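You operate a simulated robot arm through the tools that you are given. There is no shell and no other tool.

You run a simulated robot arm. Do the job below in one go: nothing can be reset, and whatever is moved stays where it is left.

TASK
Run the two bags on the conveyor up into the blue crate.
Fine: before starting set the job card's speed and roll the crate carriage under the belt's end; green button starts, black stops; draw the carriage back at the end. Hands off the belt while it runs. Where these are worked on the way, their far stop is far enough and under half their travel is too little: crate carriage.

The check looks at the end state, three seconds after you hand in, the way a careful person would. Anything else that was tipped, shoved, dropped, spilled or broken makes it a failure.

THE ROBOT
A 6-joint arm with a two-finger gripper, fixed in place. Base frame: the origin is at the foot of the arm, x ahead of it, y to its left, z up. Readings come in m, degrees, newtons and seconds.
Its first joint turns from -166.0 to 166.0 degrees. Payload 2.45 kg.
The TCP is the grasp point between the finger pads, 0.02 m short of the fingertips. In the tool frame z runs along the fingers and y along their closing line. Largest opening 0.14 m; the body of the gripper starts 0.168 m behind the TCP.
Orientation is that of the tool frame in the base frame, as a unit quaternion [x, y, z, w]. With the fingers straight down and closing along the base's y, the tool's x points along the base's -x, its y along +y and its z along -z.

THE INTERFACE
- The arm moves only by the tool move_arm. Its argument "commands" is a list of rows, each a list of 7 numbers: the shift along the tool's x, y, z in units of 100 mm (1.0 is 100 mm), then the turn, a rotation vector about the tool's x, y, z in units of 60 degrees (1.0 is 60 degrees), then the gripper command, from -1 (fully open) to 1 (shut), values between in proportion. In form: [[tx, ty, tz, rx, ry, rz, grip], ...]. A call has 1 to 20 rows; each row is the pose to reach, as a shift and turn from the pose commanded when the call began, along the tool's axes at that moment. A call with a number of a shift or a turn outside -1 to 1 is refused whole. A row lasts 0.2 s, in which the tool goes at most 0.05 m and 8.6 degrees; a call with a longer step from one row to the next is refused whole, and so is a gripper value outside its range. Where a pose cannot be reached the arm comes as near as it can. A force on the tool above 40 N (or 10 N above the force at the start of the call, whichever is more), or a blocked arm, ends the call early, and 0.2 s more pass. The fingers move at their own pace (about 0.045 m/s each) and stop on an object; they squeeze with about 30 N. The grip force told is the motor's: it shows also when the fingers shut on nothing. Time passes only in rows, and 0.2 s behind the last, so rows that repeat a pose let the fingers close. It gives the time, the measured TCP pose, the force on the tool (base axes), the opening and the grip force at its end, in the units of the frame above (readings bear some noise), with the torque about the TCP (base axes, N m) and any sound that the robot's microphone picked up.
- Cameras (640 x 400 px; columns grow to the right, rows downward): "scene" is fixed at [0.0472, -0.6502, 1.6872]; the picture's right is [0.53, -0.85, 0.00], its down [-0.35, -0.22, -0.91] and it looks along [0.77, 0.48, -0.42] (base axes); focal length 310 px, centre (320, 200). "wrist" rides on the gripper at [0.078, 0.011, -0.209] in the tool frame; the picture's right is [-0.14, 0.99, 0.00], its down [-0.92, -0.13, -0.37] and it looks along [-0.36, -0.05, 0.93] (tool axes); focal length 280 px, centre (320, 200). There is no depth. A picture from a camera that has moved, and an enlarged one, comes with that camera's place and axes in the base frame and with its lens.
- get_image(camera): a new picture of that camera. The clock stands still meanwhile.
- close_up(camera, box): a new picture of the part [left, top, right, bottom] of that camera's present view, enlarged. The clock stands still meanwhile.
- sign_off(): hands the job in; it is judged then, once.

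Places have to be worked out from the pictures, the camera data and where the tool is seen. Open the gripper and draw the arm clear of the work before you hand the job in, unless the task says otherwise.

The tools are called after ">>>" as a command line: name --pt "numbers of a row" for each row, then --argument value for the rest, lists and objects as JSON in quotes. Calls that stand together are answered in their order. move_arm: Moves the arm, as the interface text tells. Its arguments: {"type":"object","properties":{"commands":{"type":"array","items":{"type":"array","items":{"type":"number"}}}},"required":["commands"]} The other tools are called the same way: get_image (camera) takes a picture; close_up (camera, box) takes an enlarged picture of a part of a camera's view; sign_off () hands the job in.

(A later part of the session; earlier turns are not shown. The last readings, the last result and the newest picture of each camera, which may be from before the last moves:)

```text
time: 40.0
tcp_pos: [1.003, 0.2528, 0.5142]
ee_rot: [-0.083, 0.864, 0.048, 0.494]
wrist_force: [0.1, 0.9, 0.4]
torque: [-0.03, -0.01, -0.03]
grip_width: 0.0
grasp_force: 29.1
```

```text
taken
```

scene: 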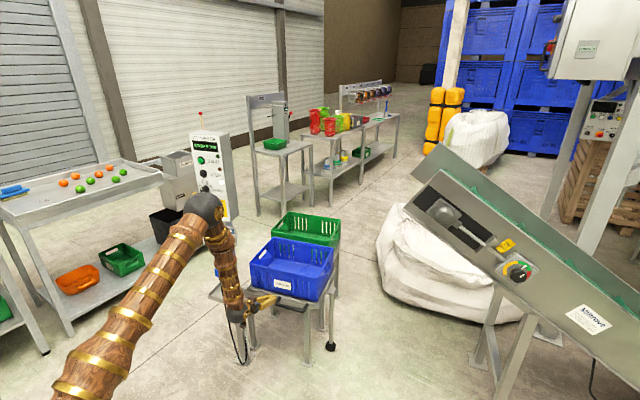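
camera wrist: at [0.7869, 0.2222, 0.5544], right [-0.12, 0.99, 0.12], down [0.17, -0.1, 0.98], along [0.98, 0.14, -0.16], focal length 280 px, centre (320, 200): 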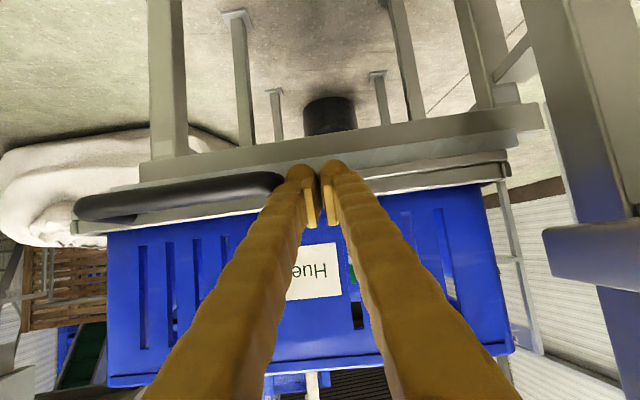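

It rolls easily toward −y, with the blue crate on it. Continue pushing in 100 mm calls.

>>> move_arm --pt "0 -0.2 0.003 0 0 0 1" --pt "0 -0.4 0.006 0 0 0 1" --pt "0 -0.6 0.01 0 0 0 1" --pt "0 -0.8 0.013 0 0 0 1" --pt "0 -1.0 0.017 0 0 0 1"

>>> get_image --camera "wrist"

>>> get_image --camera "scene"

```text
time: 41.2
tcp_pos: [1.0256, 0.1571, 0.5151]
ee_rot: [-0.085, 0.864, 0.049, 0.494]
wrist_force: [0.3, -0.4, -0.3]
torque: [-0.03, -0.03, 0.0]
grip_width: 0.0001
grasp_force: 29.3
```

```text
taken
camera wrist: at [0.8081, 0.1251, 0.5539], right [-0.12, 0.99, 0.12], down [0.17, -0.1, 0.98], along [0.98, 0.14, -0.16], focal length 280 px, centre (320, 200)
```

wrist: 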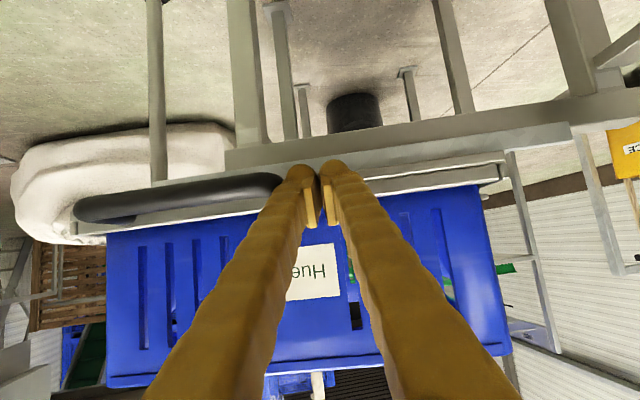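

```text
taken
```

scene: 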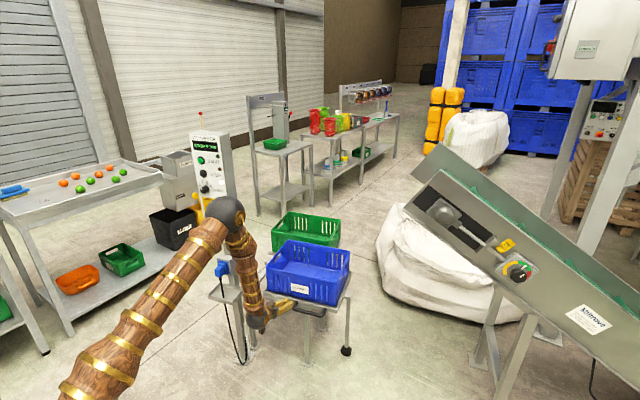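

Working well; continuing another 100 mm twice.

>>> move_arm --pt "0 -0.2 0.003 0 0 0 1" --pt "0 -0.4 0.006 0 0 0 1" --pt "0 -0.6 0.01 0 0 0 1" --pt "0 -0.8 0.013 0 0 0 1" --pt "0 -1.0 0.017 0 0 0 1"

>>> get_image --camera "wrist"

>>> get_image --camera "scene"

```text
time: 42.4
tcp_pos: [1.0463, 0.0575, 0.5122]
ee_rot: [-0.085, 0.864, 0.049, 0.493]
wrist_force: [0.0, 1.1, -0.2]
torque: [-0.03, 0.02, -0.03]
grip_width: 0.0001
grasp_force: 29.6
```

```text
taken
camera wrist: at [0.8281, 0.0267, 0.5527], right [-0.12, 0.99, 0.12], down [0.17, -0.1, 0.98], along [0.98, 0.14, -0.16], focal length 280 px, centre (320, 200)
```

wrist: 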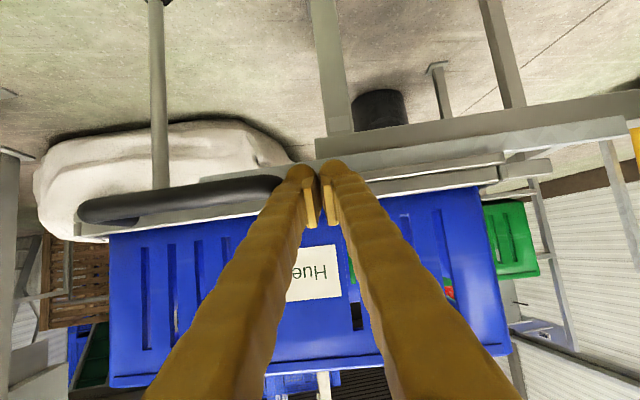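

```text
taken
```

scene: 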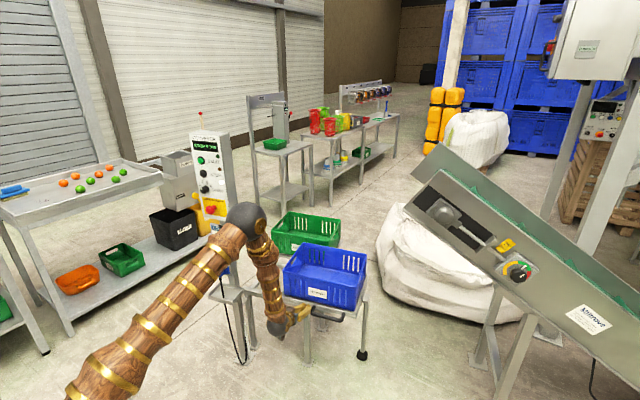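

Steady; continue.

>>> move_arm --pt "0 -0.2 0.003 0 0 0 1" --pt "0 -0.4 0.006 0 0 0 1" --pt "0 -0.6 0.01 0 0 0 1" --pt "0 -0.8 0.013 0 0 0 1" --pt "0 -1.0 0.017 0 0 0 1"

>>> get_image --camera "wrist"

>>> get_image --camera "scene"

```text
time: 43.6
tcp_pos: [1.0668, -0.0384, 0.5126]
ee_rot: [-0.084, 0.864, 0.048, 0.493]
wrist_force: [0.6, 0.2, -0.8]
torque: [-0.03, 0.02, -0.02]
grip_width: 0.0
grasp_force: 29.1
```

```text
taken
camera wrist: at [0.8496, -0.0704, 0.5516], right [-0.12, 0.99, 0.12], down [0.17, -0.1, 0.98], along [0.98, 0.14, -0.16], focal length 280 px, centre (320, 200)
```

wrist: 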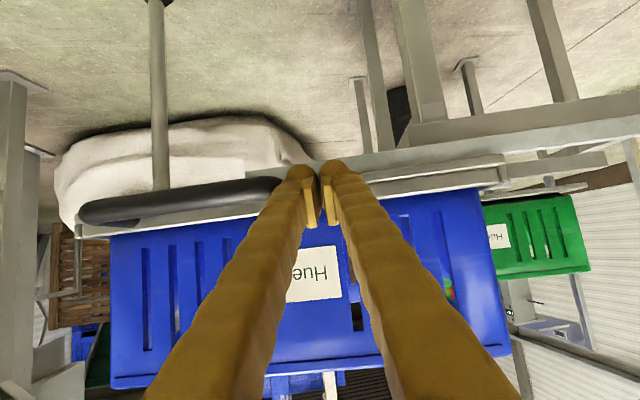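

```text
taken
```

scene: 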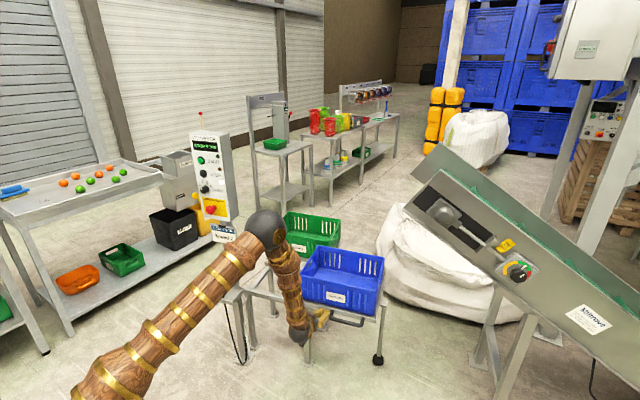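

No resistance yet; continue toward the far stop.

>>> move_arm --pt "0 -0.2 0.003 0 0 0 1" --pt "0 -0.4 0.006 0 0 0 1" --pt "0 -0.6 0.01 0 0 0 1" --pt "0 -0.8 0.013 0 0 0 1" --pt "0 -1.0 0.017 0 0 0 1"

>>> get_image --camera "wrist"

>>> get_image --camera "scene"

```text
time: 44.8
tcp_pos: [1.0875, -0.1367, 0.5123]
ee_rot: [-0.085, 0.864, 0.048, 0.493]
wrist_force: [0.4, 0.7, 0.1]
torque: [-0.04, 0.01, -0.03]
grip_width: 0.0
grasp_force: 28.8
```

```text
taken
camera wrist: at [0.8703, -0.1682, 0.5507], right [-0.12, 0.99, 0.12], down [0.17, -0.1, 0.98], along [0.98, 0.14, -0.16], focal length 280 px, centre (320, 200)
```

wrist: 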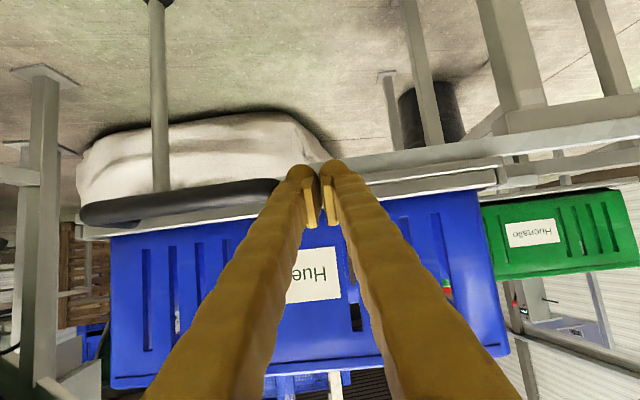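

```text
taken
```

scene: 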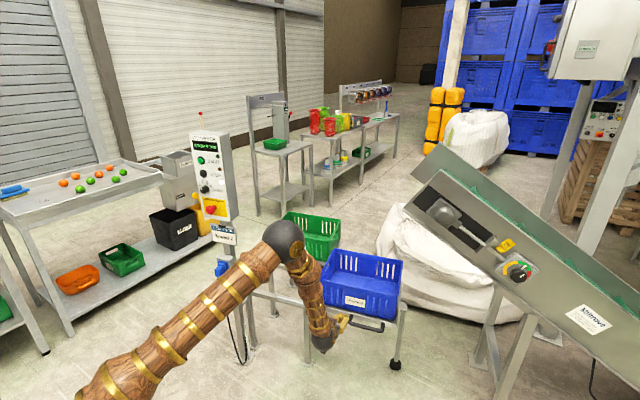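

Still rolling freely; continue, with smaller steps as the stop may be close.

>>> move_arm --pt "0 -0.15 0.002 0 0 0 1" --pt "0 -0.3 0.005 0 0 0 1" --pt "0 -0.45 0.007 0 0 0 1" --pt "0 -0.6 0.01 0 0 0 1" --pt "0 -0.75 0.012 0 0 0 1"

>>> get_image --camera "wrist"

>>> get_image --camera "scene"

```text
time: 46.0
tcp_pos: [1.1038, -0.2097, 0.5121]
ee_rot: [-0.084, 0.864, 0.048, 0.494]
wrist_force: [-1.4, 0.3, 0.1]
torque: [0.01, -0.04, 0.0]
grip_width: 0.0
grasp_force: 29.3
```

```text
taken
camera wrist: at [0.8861, -0.2417, 0.5503], right [-0.12, 0.99, 0.12], down [0.17, -0.1, 0.98], along [0.98, 0.14, -0.16], focal length 280 px, centre (320, 200)
```

wrist: 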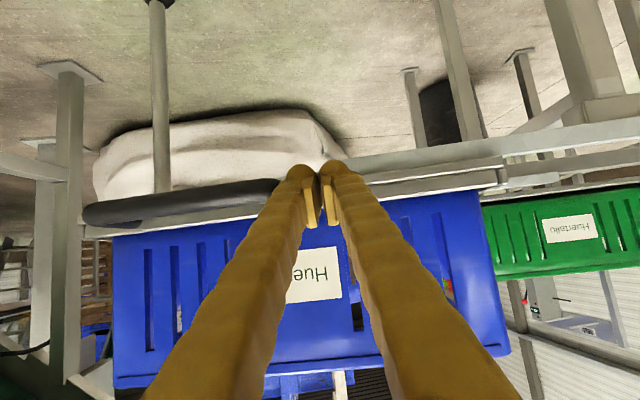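

```text
taken
```

scene: 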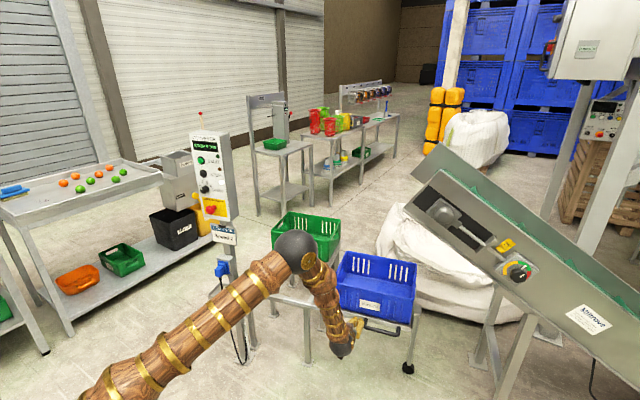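

Crate is now nearly under the belt end; I keep pushing in small rows until it meets its far stop.

>>> move_arm --pt "0 -0.1 0.002 0 0 0 1" --pt "0 -0.2 0.003 0 0 0 1" --pt "0 -0.3 0.005 0 0 0 1" --pt "0 -0.4 0.007 0 0 0 1" --pt "0 -0.5 0.008 0 0 0 1" --pt "0 -0.6 0.01 0 0 0 1"

>>> get_image --camera "wrist"

>>> get_image --camera "scene"

```text
time: 47.4
tcp_pos: [1.1148, -0.269, 0.5104]
ee_rot: [-0.083, 0.864, 0.048, 0.494]
wrist_force: [0.1, 1.6, 0.4]
torque: [0.0, -0.03, -0.07]
grip_width: 0.0
grasp_force: 29.5
```

```text
taken
camera wrist: at [0.8982, -0.3004, 0.5493], right [-0.12, 0.99, 0.12], down [0.17, -0.1, 0.98], along [0.98, 0.14, -0.16], focal length 280 px, centre (320, 200)
```

wrist: 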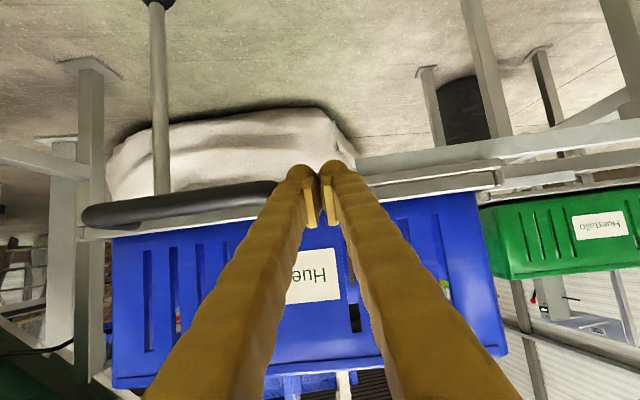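

```text
taken
```

scene: 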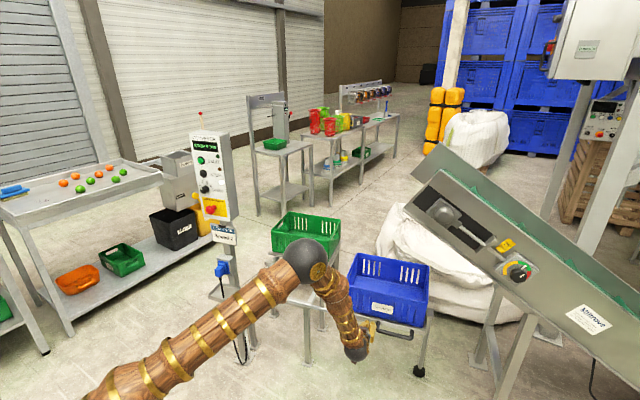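

Still free; a few more centimetres, slowly, until the stop.

>>> move_arm --pt "0 -0.1 0.002 0 0 0 1" --pt "0 -0.2 0.003 0 0 0 1" --pt "0 -0.3 0.005 0 0 0 1" --pt "0 -0.4 0.007 0 0 0 1" --pt "0 -0.5 0.008 0 0 0 1" --pt "0 -0.6 0.01 0 0 0 1"

>>> get_image --camera "wrist"

>>> get_image --camera "scene"

```text
time: 48.1
tcp_pos: [1.1192, -0.285, 0.5094]
ee_rot: [-0.086, 0.864, 0.05, 0.493]
wrist_force: [-0.1, 3.2, 0.1]
torque: [0.08, 0.0, 0.06]
grip_width: 0.0003
grasp_force: 29.5
stopped in row 3: the force on the tool passed its limit at 59 N (the readings are from after the stop); the commanded pose is now the measured one
```

```text
taken
camera wrist: at [0.9025, -0.3175, 0.5489], right [-0.13, 0.98, 0.12], down [0.17, -0.1, 0.98], along [0.98, 0.15, -0.16], focal length 280 px, centre (320, 200)
```

wrist: 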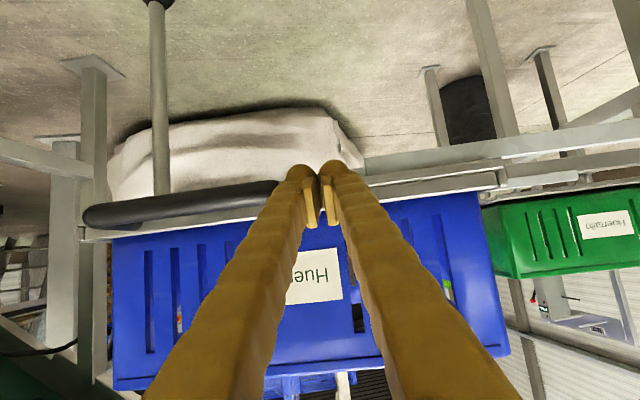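

```text
taken
```

scene: 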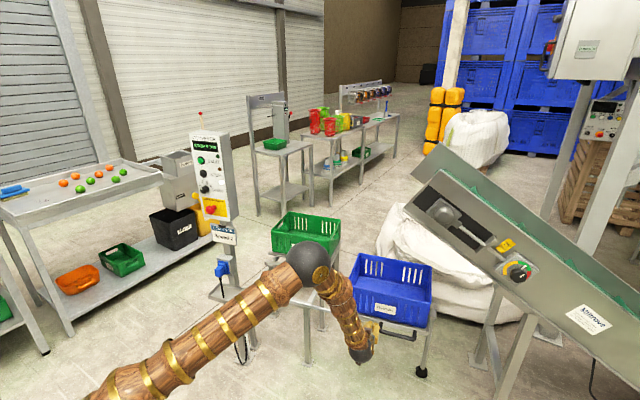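

Far stop reached (force spike, commanded pose re-based). I ease off 10 mm and withdraw along tool −z.

>>> move_arm --pt "0 0.1 0 0 0 0 1" --pt "0 0.15 -0.2 0 0 0 1" --pt "0 0.15 -0.5 0 0 0 1" --pt "0 0.15 -0.8 0 0 0 1" --pt "0 0.15 -1.0 0 0 0 1"

>>> get_image --camera "wrist"

>>> get_image --camera "scene"

```text
time: 49.3
tcp_pos: [1.0314, -0.2889, 0.5602]
ee_rot: [-0.087, 0.864, 0.051, 0.493]
wrist_force: [-0.7, 0.2, -0.4]
torque: [-0.01, 0.01, 0.0]
grip_width: 0.0
grasp_force: 29.9
```

```text
taken
camera wrist: at [0.8146, -0.3206, 0.6002], right [-0.13, 0.98, 0.12], down [0.17, -0.1, 0.98], along [0.98, 0.15, -0.16], focal length 280 px, centre (320, 200)
```

wrist: 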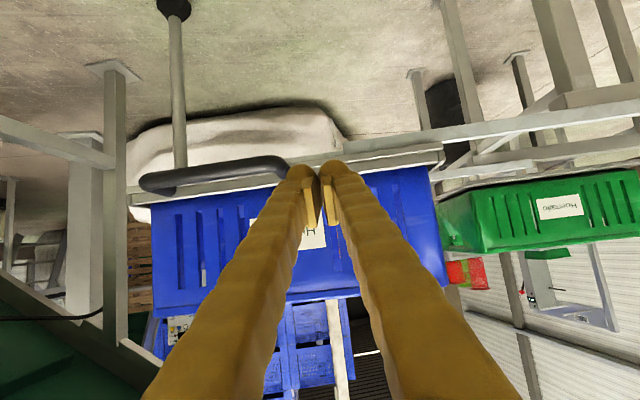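

```text
taken
```

scene: 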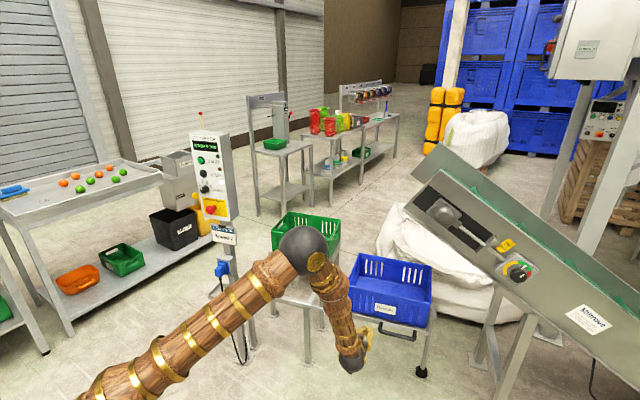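

Carriage stayed at the stop; the blue crate now spans about x 1.14–1.5, y −0.10 to −0.47, right under the belt's end (about (1.34, −0.31)). I raise and retract the arm toward the control panel.

>>> move_arm --pt "-0.15 0 -0.35 0 0 0 1" --pt "-0.3 0 -0.7 0 0 0 1" --pt "-0.5 0 -1.0 0 0 0 1"

>>> move_arm --pt "-0.25 0.25 -0.25 0 0 0 1" --pt "-0.5 0.5 -0.5 0 0 0 1" --pt "-0.75 0.75 -0.75 0 0 0 1" --pt "-1 1 -1 0 0 0 1"

>>> move_arm --pt "-0.25 0.25 -0.25 0 0 0 1" --pt "-0.5 0.5 -0.5 0 0 0 1" --pt "-0.75 0.75 -0.75 0 0 0 1" --pt "-1 1 -1 0 0 0 1"

>>> move_arm --pt "-0.25 0.25 -0.25 0 0 0 1" --pt "-0.5 0.5 -0.5 0 0 0 1" --pt "-0.75 0.75 -0.75 0 0 0 1" --pt "-1 1 -1 0 0 0 1"

>>> get_image --camera "scene"

```text
time: 50.1
tcp_pos: [0.9723, -0.3001, 0.6549]
ee_rot: [-0.085, 0.865, 0.049, 0.493]
wrist_force: [-0.8, 0.4, 0.4]
torque: [0.02, 0.01, -0.01]
grip_width: 0.0
grasp_force: 29.6
```

```text
time: 51.1
tcp_pos: [0.9184, -0.209, 0.7921]
ee_rot: [-0.086, 0.864, 0.05, 0.494]
wrist_force: [0.1, 1.1, 0.2]
torque: [0.0, 0.0, 0.0]
grip_width: 0.0
grasp_force: 29.7
```

```text
time: 52.1
tcp_pos: [0.8652, -0.1195, 0.9285]
ee_rot: [-0.087, 0.865, 0.05, 0.492]
wrist_force: [-0.1, -0.2, -0.7]
torque: [-0.02, -0.03, -0.02]
grip_width: 0.0
grasp_force: 29.2
```

```text
time: 53.1
tcp_pos: [0.8094, -0.0284, 1.0655]
ee_rot: [-0.087, 0.865, 0.05, 0.492]
wrist_force: [-0.8, 0.2, -0.4]
torque: [0.01, 0.0, -0.02]
grip_width: 0.0
grasp_force: 29.5
```

```text
taken
```

scene: 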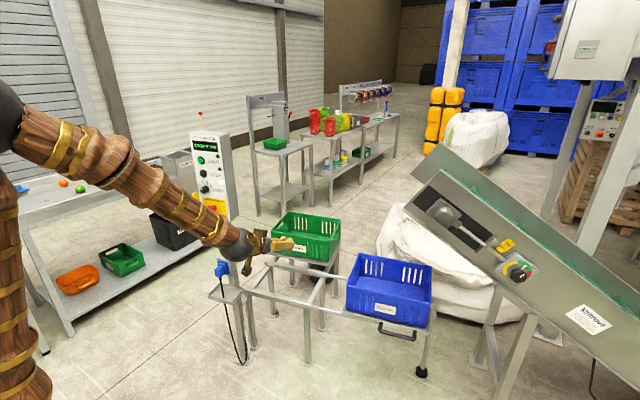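

Crate sits centrally under the belt end. Now I level the tool while moving up and left toward the panel.

>>> move_arm --pt "-0.25 0.25 -0.25 0 -0.125 0 1" --pt "-0.5 0.5 -0.5 0 -0.25 0 1" --pt "-0.75 0.75 -0.75 0 -0.375 0 1" --pt "-1 1 -1 0 -0.5 0 1"

>>> get_image --camera "wrist"

```text
time: 54.1
tcp_pos: [0.7554, 0.0641, 1.204]
ee_rot: [-0.071, 0.706, 0.072, 0.701]
wrist_force: [-0.3, 0.2, -0.2]
torque: [0.0, -0.01, -0.01]
grip_width: 0.0001
grasp_force: 29.2
```

```text
taken
camera wrist: at [0.5473, 0.033, 1.127], right [-0.2, 0.97, 0.14], down [-0.33, -0.2, 0.92], along [0.92, 0.14, 0.36], focal length 280 px, centre (320, 200)
```

wrist: 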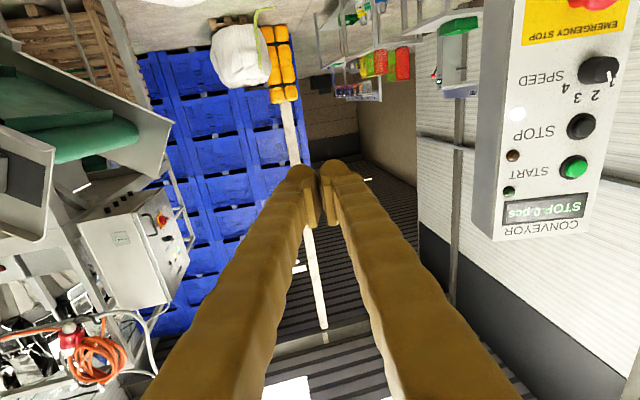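

Now slide left to a standoff in front of START.

>>> move_arm --pt "-0.07 0.31 0.05 0 0 0 1" --pt "-0.14 0.62 0.1 0 0 0 1" --pt "-0.2 0.93 0.155 0 0 0 1"

>>> move_arm --pt "-0.07 0.31 0.05 0 0 0 1" --pt "-0.14 0.62 0.1 0 0 0 1" --pt "-0.2 0.93 0.155 0 0 0 1"

>>> move_arm --pt "-0.07 0.31 0.05 0 0 0 1" --pt "-0.14 0.62 0.1 0 0 0 1" --pt "-0.2 0.93 0.155 0 0 0 1"

>>> move_arm --pt "-0.07 0.31 0.05 0 0 0 1" --pt "-0.14 0.62 0.1 0 0 0 1" --pt "-0.2 0.93 0.155 0 0 0 1"

>>> get_image --camera "wrist"

>>> close_up --camera "scene" --box '[130, 110, 250, 230]'

```text
time: 54.9
tcp_pos: [0.7498, 0.1587, 1.223]
ee_rot: [-0.072, 0.706, 0.072, 0.701]
wrist_force: [0.8, -0.1, -0.1]
torque: [-0.03, 0.01, 0.03]
grip_width: 0.0
grasp_force: 29.6
```

```text
time: 55.7
tcp_pos: [0.7482, 0.2517, 1.2443]
ee_rot: [-0.07, 0.707, 0.071, 0.7]
wrist_force: [0.6, 0.5, 0.5]
torque: [-0.04, 0.05, -0.03]
grip_width: 0.0
grasp_force: 29.5
```

```text
time: 56.5
tcp_pos: [0.7452, 0.3469, 1.2625]
ee_rot: [-0.072, 0.707, 0.072, 0.7]
wrist_force: [-0.5, -0.2, -0.3]
torque: [-0.02, 0.0, -0.01]
grip_width: 0.0
grasp_force: 29.7
```

```text
time: 57.3
tcp_pos: [0.7424, 0.4402, 1.2823]
ee_rot: [-0.07, 0.708, 0.07, 0.7]
wrist_force: [0.1, -0.1, 0.3]
torque: [-0.03, 0.0, -0.02]
grip_width: 0.0003
grasp_force: 29.5
```

```text
taken
camera wrist: at [0.5343, 0.4098, 1.2073], right [-0.2, 0.97, 0.14], down [-0.33, -0.2, 0.92], along [0.92, 0.14, 0.36], focal length 280 px, centre (320, 200)
```

wrist: 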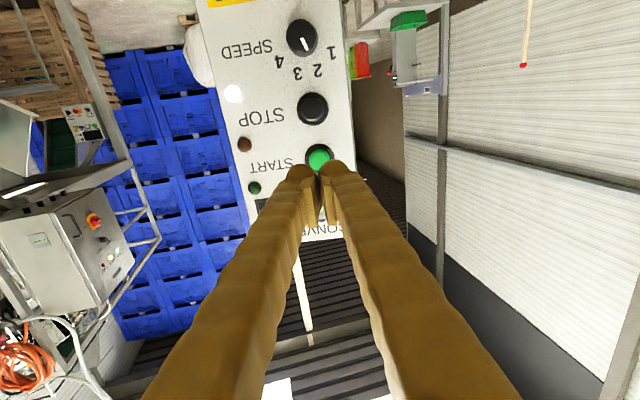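

```text
3.33 times, centred on (190, 170) of scene
camera zoom: at [0.0472, -0.6502, 1.6872], right [0.53, -0.85, 0.0], down [-0.35, -0.22, -0.91], along [0.77, 0.48, -0.42], focal length 1034 px, centre (753, 300)
```

zoom: 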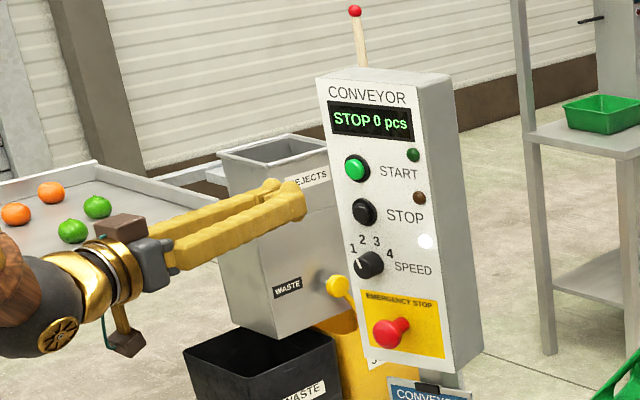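

The tool axis projects exactly onto START. I advance 85 mm, then creep to press.

>>> move_arm --pt "0 0 0.3 0 0 0 1" --pt "0 0 0.6 0 0 0 1" --pt "0 0 0.8 0 0 0 1" --pt "0 0 0.85 0 0 0 1"

>>> get_image --camera "wrist"

>>> close_up --camera "scene" --box '[170, 125, 250, 215]'

```text
time: 58.3
tcp_pos: [0.825, 0.4575, 1.2822]
ee_rot: [-0.071, 0.707, 0.071, 0.7]
wrist_force: [-0.9, 1.1, 0.1]
torque: [0.0, 0.0, -0.05]
grip_width: 0.0
grasp_force: 29.4
```

```text
taken
camera wrist: at [0.6181, 0.427, 1.2064], right [-0.2, 0.97, 0.14], down [-0.33, -0.2, 0.92], along [0.92, 0.14, 0.36], focal length 280 px, centre (320, 200)
```

wrist: 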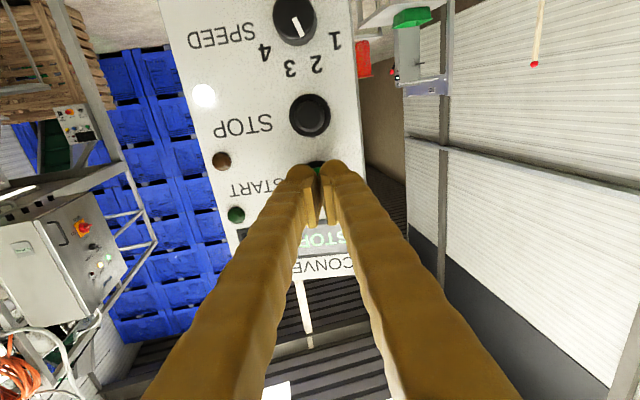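

```text
4.44 times, centred on (210, 170) of scene
camera zoom: at [0.0472, -0.6502, 1.6872], right [0.53, -0.85, 0.0], down [-0.35, -0.22, -0.91], along [0.77, 0.48, -0.42], focal length 1378 px, centre (809, 333)
```

zoom: 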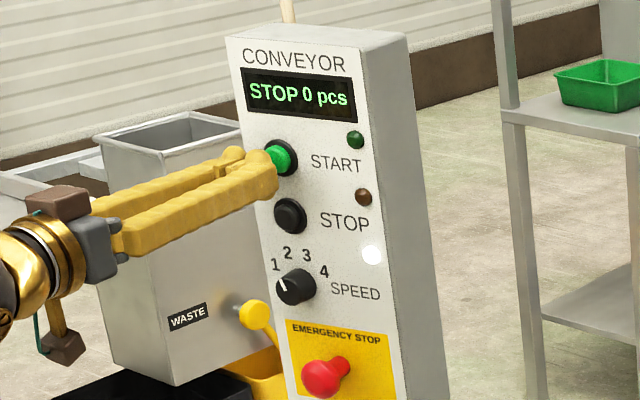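

Tips are right in front of the green button. Creeping in to press.

>>> move_arm --pt "0 0 0.03 0 0 0 1" --pt "0 0 0.06 0 0 0 1" --pt "0 0 0.09 0 0 0 1" --pt "0 0 0.12 0 0 0 1" --pt "0 0 0.14 0 0 0 1"

>>> close_up --camera "scene" --box '[170, 125, 250, 215]'

```text
time: 59.5
tcp_pos: [0.8386, 0.46, 1.2804]
ee_rot: [-0.071, 0.707, 0.071, 0.7]
wrist_force: [0.0, -0.2, -0.2]
torque: [0.03, -0.02, -0.02]
grip_width: 0.0
grasp_force: 29.4
```

```text
4.44 times, centred on (210, 170) of scene
camera zoom: at [0.0472, -0.6502, 1.6872], right [0.53, -0.85, 0.0], down [-0.35, -0.22, -0.91], along [0.77, 0.48, -0.42], focal length 1378 px, centre (809, 333)
```

zoom: 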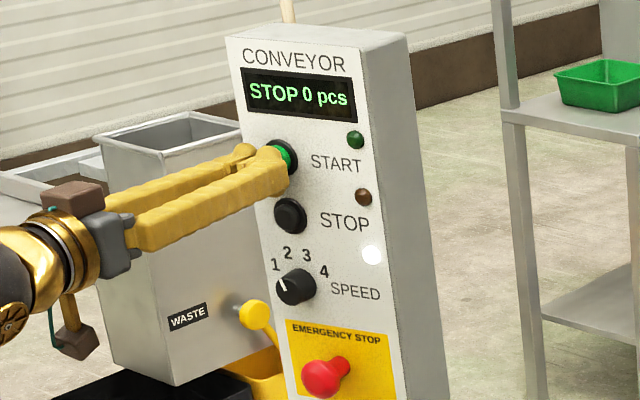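

No contact yet; a few more millimetres.

>>> move_arm --pt "0 0 0.02 0 0 0 1" --pt "0 0 0.04 0 0 0 1" --pt "0 0 0.06 0 0 0 1" --pt "0 0 0.08 0 0 0 1"

>>> close_up --camera "scene" --box '[170, 125, 250, 215]'

```text
time: 60.5
tcp_pos: [0.8478, 0.4612, 1.2824]
ee_rot: [-0.071, 0.707, 0.071, 0.7]
wrist_force: [-0.6, -0.7, -0.8]
torque: [-0.01, -0.01, 0.01]
grip_width: 0.0002
grasp_force: 29.6
```

```text
4.44 times, centred on (210, 170) of scene
camera zoom: at [0.0472, -0.6502, 1.6872], right [0.53, -0.85, 0.0], down [-0.35, -0.22, -0.91], along [0.77, 0.48, -0.42], focal length 1378 px, centre (809, 333)
```

zoom: 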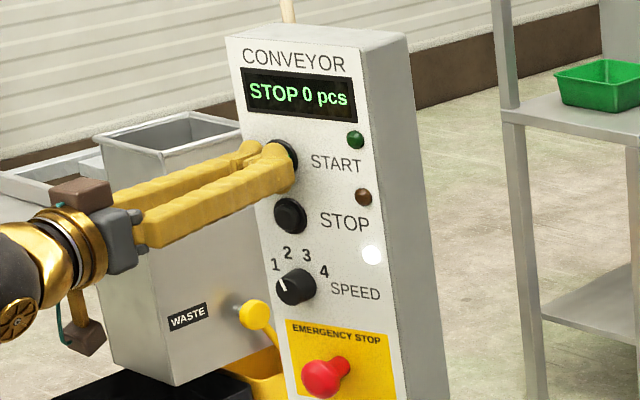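

Tip is at x≈0.867 now; continue 2 mm at a time.

>>> move_arm --pt "0 0 0.02 0 0 0 1" --pt "0 0 0.04 0 0 0 1"

>>> close_up --camera "scene" --box '[170, 125, 250, 215]'

>>> close_up --camera "wrist" --box '[240, 110, 400, 260]'

```text
time: 61.1
tcp_pos: [0.8509, 0.4634, 1.2825]
ee_rot: [-0.071, 0.707, 0.071, 0.7]
wrist_force: [-2.1, -1.1, 0.3]
torque: [0.01, -0.05, 0.03]
grip_width: 0.0
grasp_force: 29.4
heard: click
```

```text
4.44 times, centred on (210, 170) of scene
camera zoom: at [0.0472, -0.6502, 1.6872], right [0.53, -0.85, 0.0], down [-0.35, -0.22, -0.91], along [0.77, 0.48, -0.42], focal length 1378 px, centre (809, 333)
```

zoom: 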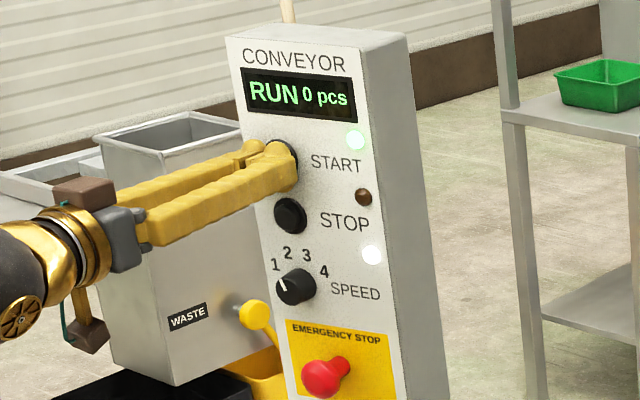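

```text
2.67 times, centred on (320, 185) of wrist
camera zoom: at [0.6436, 0.4319, 1.2063], right [-0.2, 0.97, 0.14], down [-0.33, -0.2, 0.92], along [0.92, 0.14, 0.36], focal length 748 px, centre (320, 240)
```

zoom: 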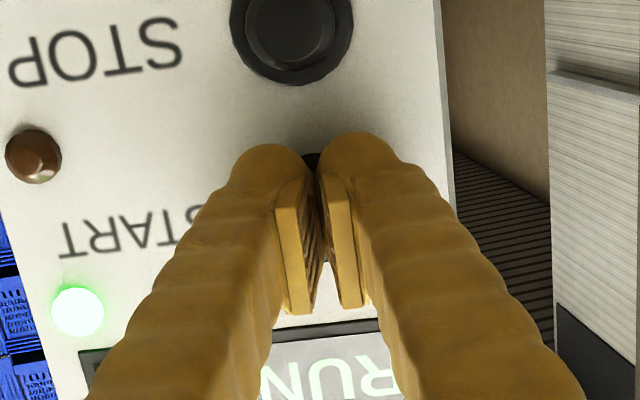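

Click heard and display shows RUN, lamp lit. I back off 40 mm and move down 60 mm to hover in front of STOP, then watch the belt.

>>> move_arm --pt "0 0 -0.2 0 0 0 1" --pt "0 0 -0.4 0 0 0 1" --pt "0.3 -0.005 -0.4 0 0 0 1" --pt "0.6 -0.007 -0.4 0 0 0 1"

>>> get_image --camera "scene"

>>> close_up --camera "scene" --box '[170, 125, 250, 215]'

>>> close_up --camera "scene" --box '[340, 140, 640, 380]'

```text
time: 62.1
tcp_pos: [0.8104, 0.4543, 1.2229]
ee_rot: [-0.07, 0.706, 0.071, 0.701]
wrist_force: [0.4, 1.2, 0.1]
torque: [0.0, 0.01, 0.01]
grip_width: 0.0
grasp_force: 29.3
```

```text
taken
```

scene: 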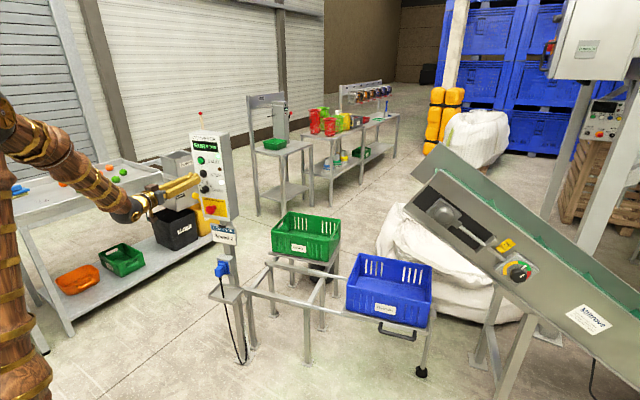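

```text
4.44 times, centred on (210, 170) of scene
camera zoom: at [0.0472, -0.6502, 1.6872], right [0.53, -0.85, 0.0], down [-0.35, -0.22, -0.91], along [0.77, 0.48, -0.42], focal length 1378 px, centre (809, 333)
```

zoom: 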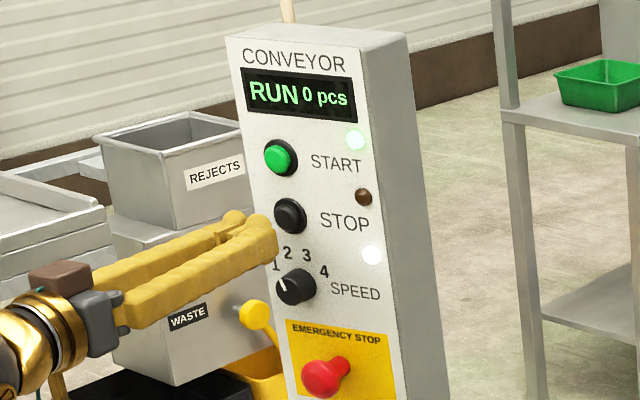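

```text
1.67 times, centred on (490, 260) of scene
camera zoom: at [0.0472, -0.6502, 1.6872], right [0.53, -0.85, 0.0], down [-0.35, -0.22, -0.91], along [0.77, 0.48, -0.42], focal length 517 px, centre (37, 100)
```

zoom: 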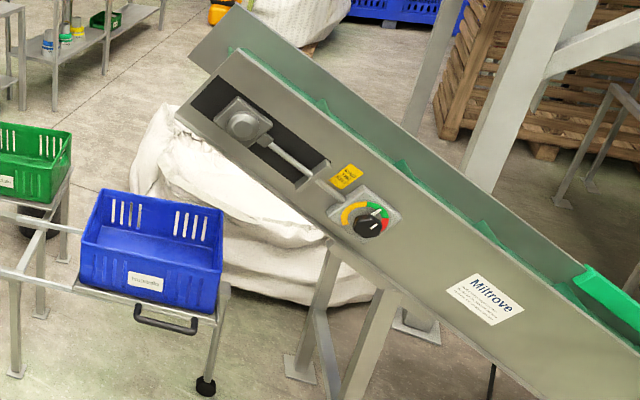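

Belt is running at 0 pcs. I hold pose for about a second and watch.

>>> move_arm --pt "0 0 0 0 0 0 1" --pt "0 0 0 0 0 0 1" --pt "0 0 0 0 0 0 1" --pt "0 0 0 0 0 0 1" --pt "0 0 0 0 0 0 1"

>>> close_up --camera "scene" --box '[340, 140, 640, 380]'

>>> close_up --camera "scene" --box '[190, 130, 240, 170]'

```text
time: 63.3
tcp_pos: [0.8113, 0.455, 1.2219]
ee_rot: [-0.071, 0.707, 0.071, 0.7]
wrist_force: [1.1, 0.4, 0.1]
torque: [-0.01, -0.01, 0.0]
grip_width: 0.0
grasp_force: 29.4
```

```text
1.67 times, centred on (490, 260) of scene
camera zoom: at [0.0472, -0.6502, 1.6872], right [0.53, -0.85, 0.0], down [-0.35, -0.22, -0.91], along [0.77, 0.48, -0.42], focal length 517 px, centre (37, 100)
```

zoom: 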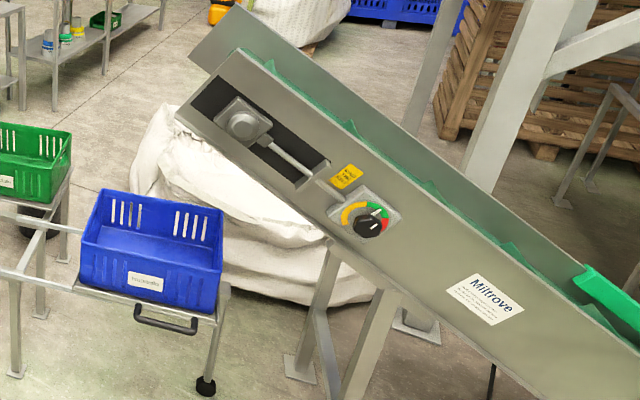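

```text
10.00 times, centred on (215, 150) of scene
camera zoom: at [0.0472, -0.6502, 1.6872], right [0.53, -0.85, 0.0], down [-0.35, -0.22, -0.91], along [0.77, 0.48, -0.42], focal length 3101 px, centre (1370, 700)
```

zoom: 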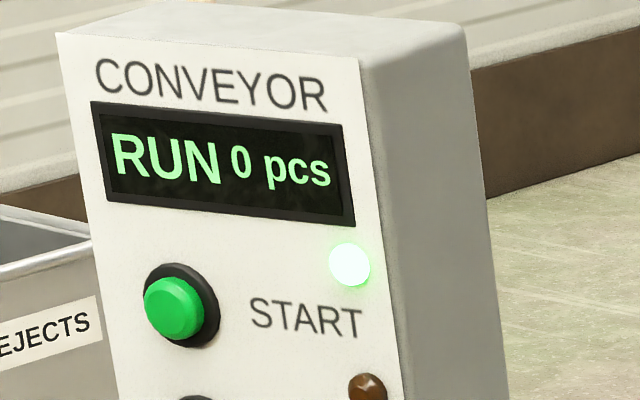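

Flights are moving up slowly. Wait two more seconds.

>>> move_arm --pt "0 0 0 0 0 0 1" --pt "0 0 0 0 0 0 1" --pt "0 0 0 0 0 0 1" --pt "0 0 0 0 0 0 1" --pt "0 0 0 0 0 0 1" --pt "0 0 0 0 0 0 1" --pt "0 0 0 0 0 0 1" --pt "0 0 0 0 0 0 1" --pt "0 0 0 0 0 0 1"

>>> close_up --camera "scene" --box '[340, 140, 640, 380]'

>>> close_up --camera "scene" --box '[190, 130, 240, 170]'

```text
time: 65.3
tcp_pos: [0.8119, 0.453, 1.2222]
ee_rot: [-0.071, 0.707, 0.071, 0.7]
wrist_force: [-0.1, -0.1, -0.3]
torque: [-0.03, 0.0, 0.04]
grip_width: 0.0001
grasp_force: 29.4
```

```text
1.67 times, centred on (490, 260) of scene
camera zoom: at [0.0472, -0.6502, 1.6872], right [0.53, -0.85, 0.0], down [-0.35, -0.22, -0.91], along [0.77, 0.48, -0.42], focal length 517 px, centre (37, 100)
```

zoom: 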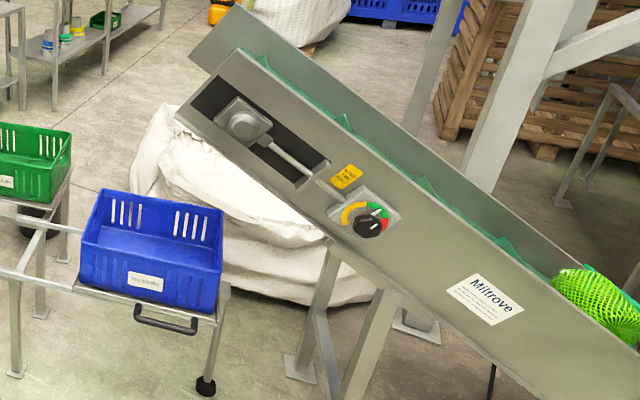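

```text
10.00 times, centred on (215, 150) of scene
camera zoom: at [0.0472, -0.6502, 1.6872], right [0.53, -0.85, 0.0], down [-0.35, -0.22, -0.91], along [0.77, 0.48, -0.42], focal length 3101 px, centre (1370, 700)
```

zoom: 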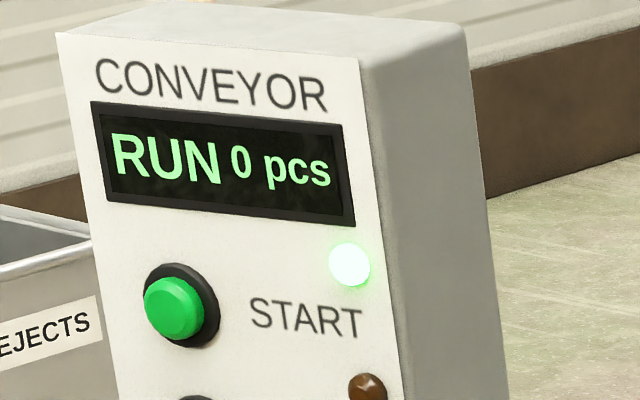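

The first bag (green mesh) has come into view on the belt. Keep waiting.

>>> move_arm --pt "0 0 0 0 0 0 1" --pt "0 0 0 0 0 0 1" --pt "0 0 0 0 0 0 1" --pt "0 0 0 0 0 0 1" --pt "0 0 0 0 0 0 1" --pt "0 0 0 0 0 0 1" --pt "0 0 0 0 0 0 1" --pt "0 0 0 0 0 0 1" --pt "0 0 0 0 0 0 1"

>>> close_up --camera "scene" --box '[340, 140, 640, 380]'

```text
time: 67.3
tcp_pos: [0.8102, 0.4541, 1.2233]
ee_rot: [-0.07, 0.707, 0.07, 0.7]
wrist_force: [0.1, -0.6, 0.1]
torque: [0.01, -0.02, 0.02]
grip_width: 0.0
grasp_force: 29.2
```

```text
1.67 times, centred on (490, 260) of scene
camera zoom: at [0.0472, -0.6502, 1.6872], right [0.53, -0.85, 0.0], down [-0.35, -0.22, -0.91], along [0.77, 0.48, -0.42], focal length 517 px, centre (37, 100)
```

zoom: 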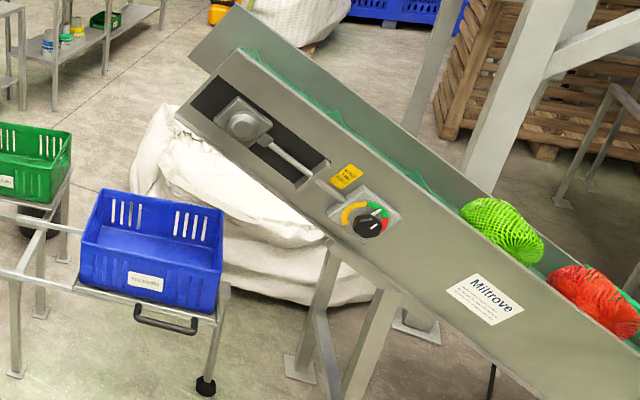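

Both bags are climbing (green then red). Waiting on.

>>> move_arm --pt "0 0 0 0 0 0 1" --pt "0 0 0 0 0 0 1" --pt "0 0 0 0 0 0 1" --pt "0 0 0 0 0 0 1" --pt "0 0 0 0 0 0 1" --pt "0 0 0 0 0 0 1" --pt "0 0 0 0 0 0 1" --pt "0 0 0 0 0 0 1" --pt "0 0 0 0 0 0 1" --pt "0 0 0 0 0 0 1" --pt "0 0 0 0 0 0 1" --pt "0 0 0 0 0 0 1" --pt "0 0 0 0 0 0 1" --pt "0 0 0 0 0 0 1"

>>> close_up --camera "scene" --box '[340, 140, 640, 380]'

```text
time: 70.3
tcp_pos: [0.8116, 0.4547, 1.2217]
ee_rot: [-0.071, 0.707, 0.071, 0.7]
wrist_force: [0.0, -0.4, 0.6]
torque: [0.01, 0.01, -0.02]
grip_width: 0.0003
grasp_force: 29.4
```

```text
1.67 times, centred on (490, 260) of scene
camera zoom: at [0.0472, -0.6502, 1.6872], right [0.53, -0.85, 0.0], down [-0.35, -0.22, -0.91], along [0.77, 0.48, -0.42], focal length 517 px, centre (37, 100)
```

zoom: 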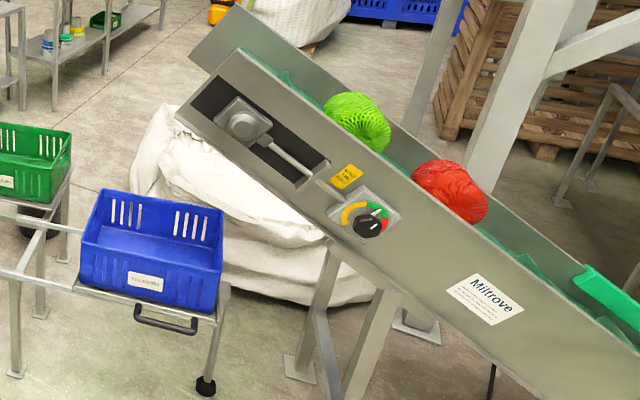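

Green bag is ~2.6 s from the end, red ~4.6 s. Wait two seconds.

>>> move_arm --pt "0 0 0 0 0 0 1" --pt "0 0 0 0 0 0 1" --pt "0 0 0 0 0 0 1" --pt "0 0 0 0 0 0 1" --pt "0 0 0 0 0 0 1" --pt "0 0 0 0 0 0 1" --pt "0 0 0 0 0 0 1" --pt "0 0 0 0 0 0 1" --pt "0 0 0 0 0 0 1" --pt "0 0 0 0 0 0 1" --pt "0 0 0 0 0 0 1" --pt "0 0 0 0 0 0 1"

>>> close_up --camera "scene" --box '[340, 140, 640, 380]'

>>> close_up --camera "scene" --box '[190, 130, 240, 170]'

```text
time: 72.9
tcp_pos: [0.811, 0.4546, 1.2226]
ee_rot: [-0.071, 0.708, 0.072, 0.699]
wrist_force: [0.0, -0.7, 0.7]
torque: [0.01, 0.0, 0.04]
grip_width: 0.0
grasp_force: 29.3
```

```text
1.67 times, centred on (490, 260) of scene
camera zoom: at [0.0472, -0.6502, 1.6872], right [0.53, -0.85, 0.0], down [-0.35, -0.22, -0.91], along [0.77, 0.48, -0.42], focal length 517 px, centre (37, 100)
```

zoom: 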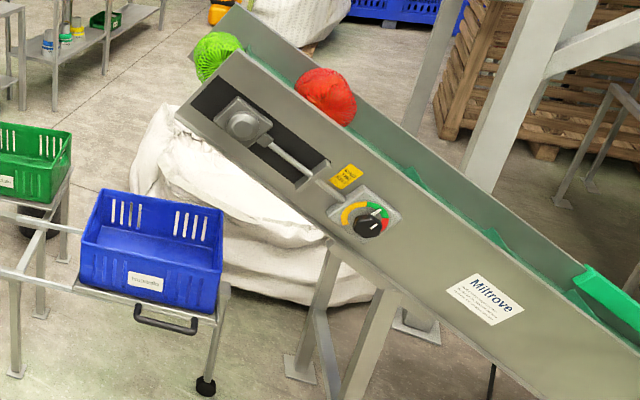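

```text
10.00 times, centred on (215, 150) of scene
camera zoom: at [0.0472, -0.6502, 1.6872], right [0.53, -0.85, 0.0], down [-0.35, -0.22, -0.91], along [0.77, 0.48, -0.42], focal length 3101 px, centre (1370, 700)
```

zoom: 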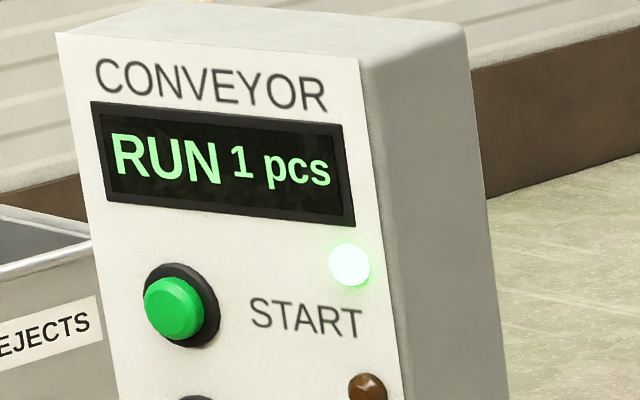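

Green bag is going over the end (1 pcs). Wait about a second.

>>> move_arm --pt "0 0 0 0 0 0 1" --pt "0 0 0 0 0 0 1" --pt "0 0 0 0 0 0 1" --pt "0 0 0 0 0 0 1"

>>> close_up --camera "scene" --box '[340, 140, 640, 380]'

```text
time: 73.9
tcp_pos: [0.8115, 0.4542, 1.2231]
ee_rot: [-0.072, 0.707, 0.072, 0.7]
wrist_force: [-0.8, 0.5, 0.3]
torque: [-0.03, 0.02, -0.03]
grip_width: 0.0
grasp_force: 29.5
```

```text
1.67 times, centred on (490, 260) of scene
camera zoom: at [0.0472, -0.6502, 1.6872], right [0.53, -0.85, 0.0], down [-0.35, -0.22, -0.91], along [0.77, 0.48, -0.42], focal length 517 px, centre (37, 100)
```

zoom: 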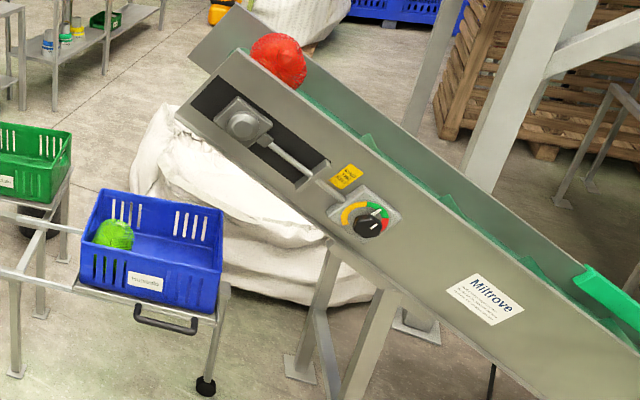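

Green bag landed inside the blue crate. The red bag is about a second away; wait 1.4 s more.

>>> move_arm --pt "0 0 0 0 0 0 1" --pt "0 0 0 0 0 0 1" --pt "0 0 0 0 0 0 1" --pt "0 0 0 0 0 0 1" --pt "0 0 0 0 0 0 1" --pt "0 0 0 0 0 0 1"

>>> close_up --camera "scene" --box '[340, 140, 640, 380]'

>>> close_up --camera "scene" --box '[190, 130, 240, 170]'

```text
time: 75.3
tcp_pos: [0.8115, 0.4543, 1.2241]
ee_rot: [-0.071, 0.707, 0.071, 0.7]
wrist_force: [0.1, -0.3, -0.6]
torque: [0.02, -0.01, 0.04]
grip_width: 0.0
grasp_force: 29.1
```

```text
1.67 times, centred on (490, 260) of scene
camera zoom: at [0.0472, -0.6502, 1.6872], right [0.53, -0.85, 0.0], down [-0.35, -0.22, -0.91], along [0.77, 0.48, -0.42], focal length 517 px, centre (37, 100)
```

zoom: 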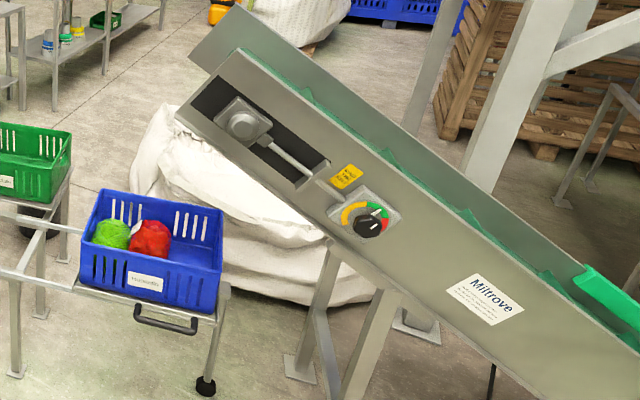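

```text
10.00 times, centred on (215, 150) of scene
camera zoom: at [0.0472, -0.6502, 1.6872], right [0.53, -0.85, 0.0], down [-0.35, -0.22, -0.91], along [0.77, 0.48, -0.42], focal length 3101 px, centre (1370, 700)
```

zoom: 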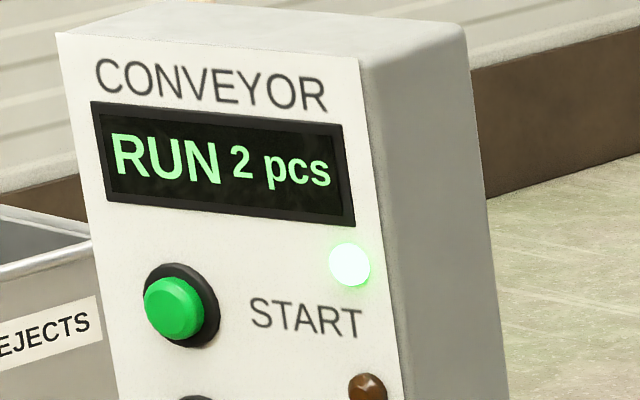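

Both bags are in the blue crate (2 pcs). Check alignment with the black STOP button before pressing.

>>> close_up --camera "wrist" --box '[240, 90, 400, 240]'

>>> close_up --camera "scene" --box '[180, 150, 230, 200]'

```text
2.67 times, centred on (320, 165) of wrist
camera zoom: at [0.6037, 0.4236, 1.1469], right [-0.2, 0.97, 0.14], down [-0.33, -0.2, 0.92], along [0.92, 0.14, 0.36], focal length 748 px, centre (320, 293)
```

zoom: 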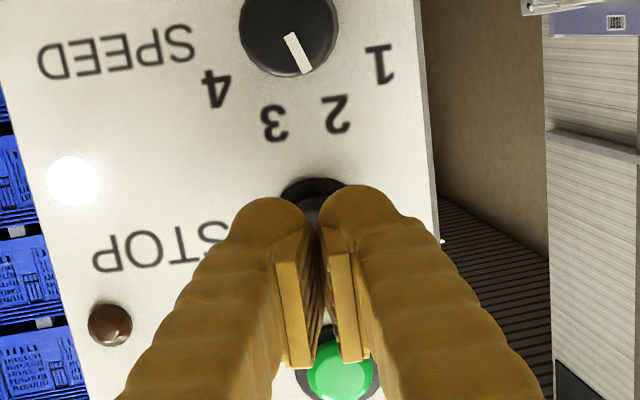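

```text
8.00 times, centred on (205, 175) of scene
camera zoom: at [0.0472, -0.6502, 1.6872], right [0.53, -0.85, 0.0], down [-0.35, -0.22, -0.91], along [0.77, 0.48, -0.42], focal length 2480 px, centre (1240, 400)
```

zoom: 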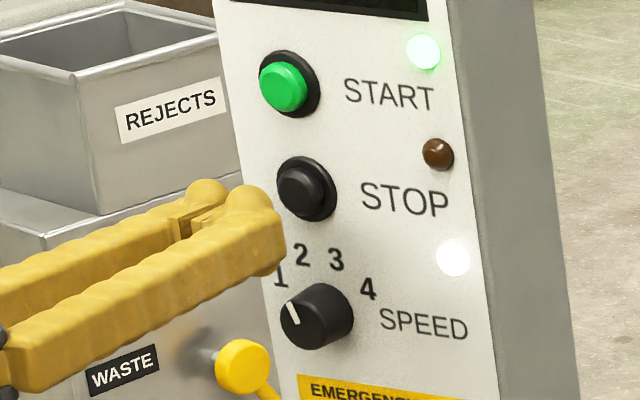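

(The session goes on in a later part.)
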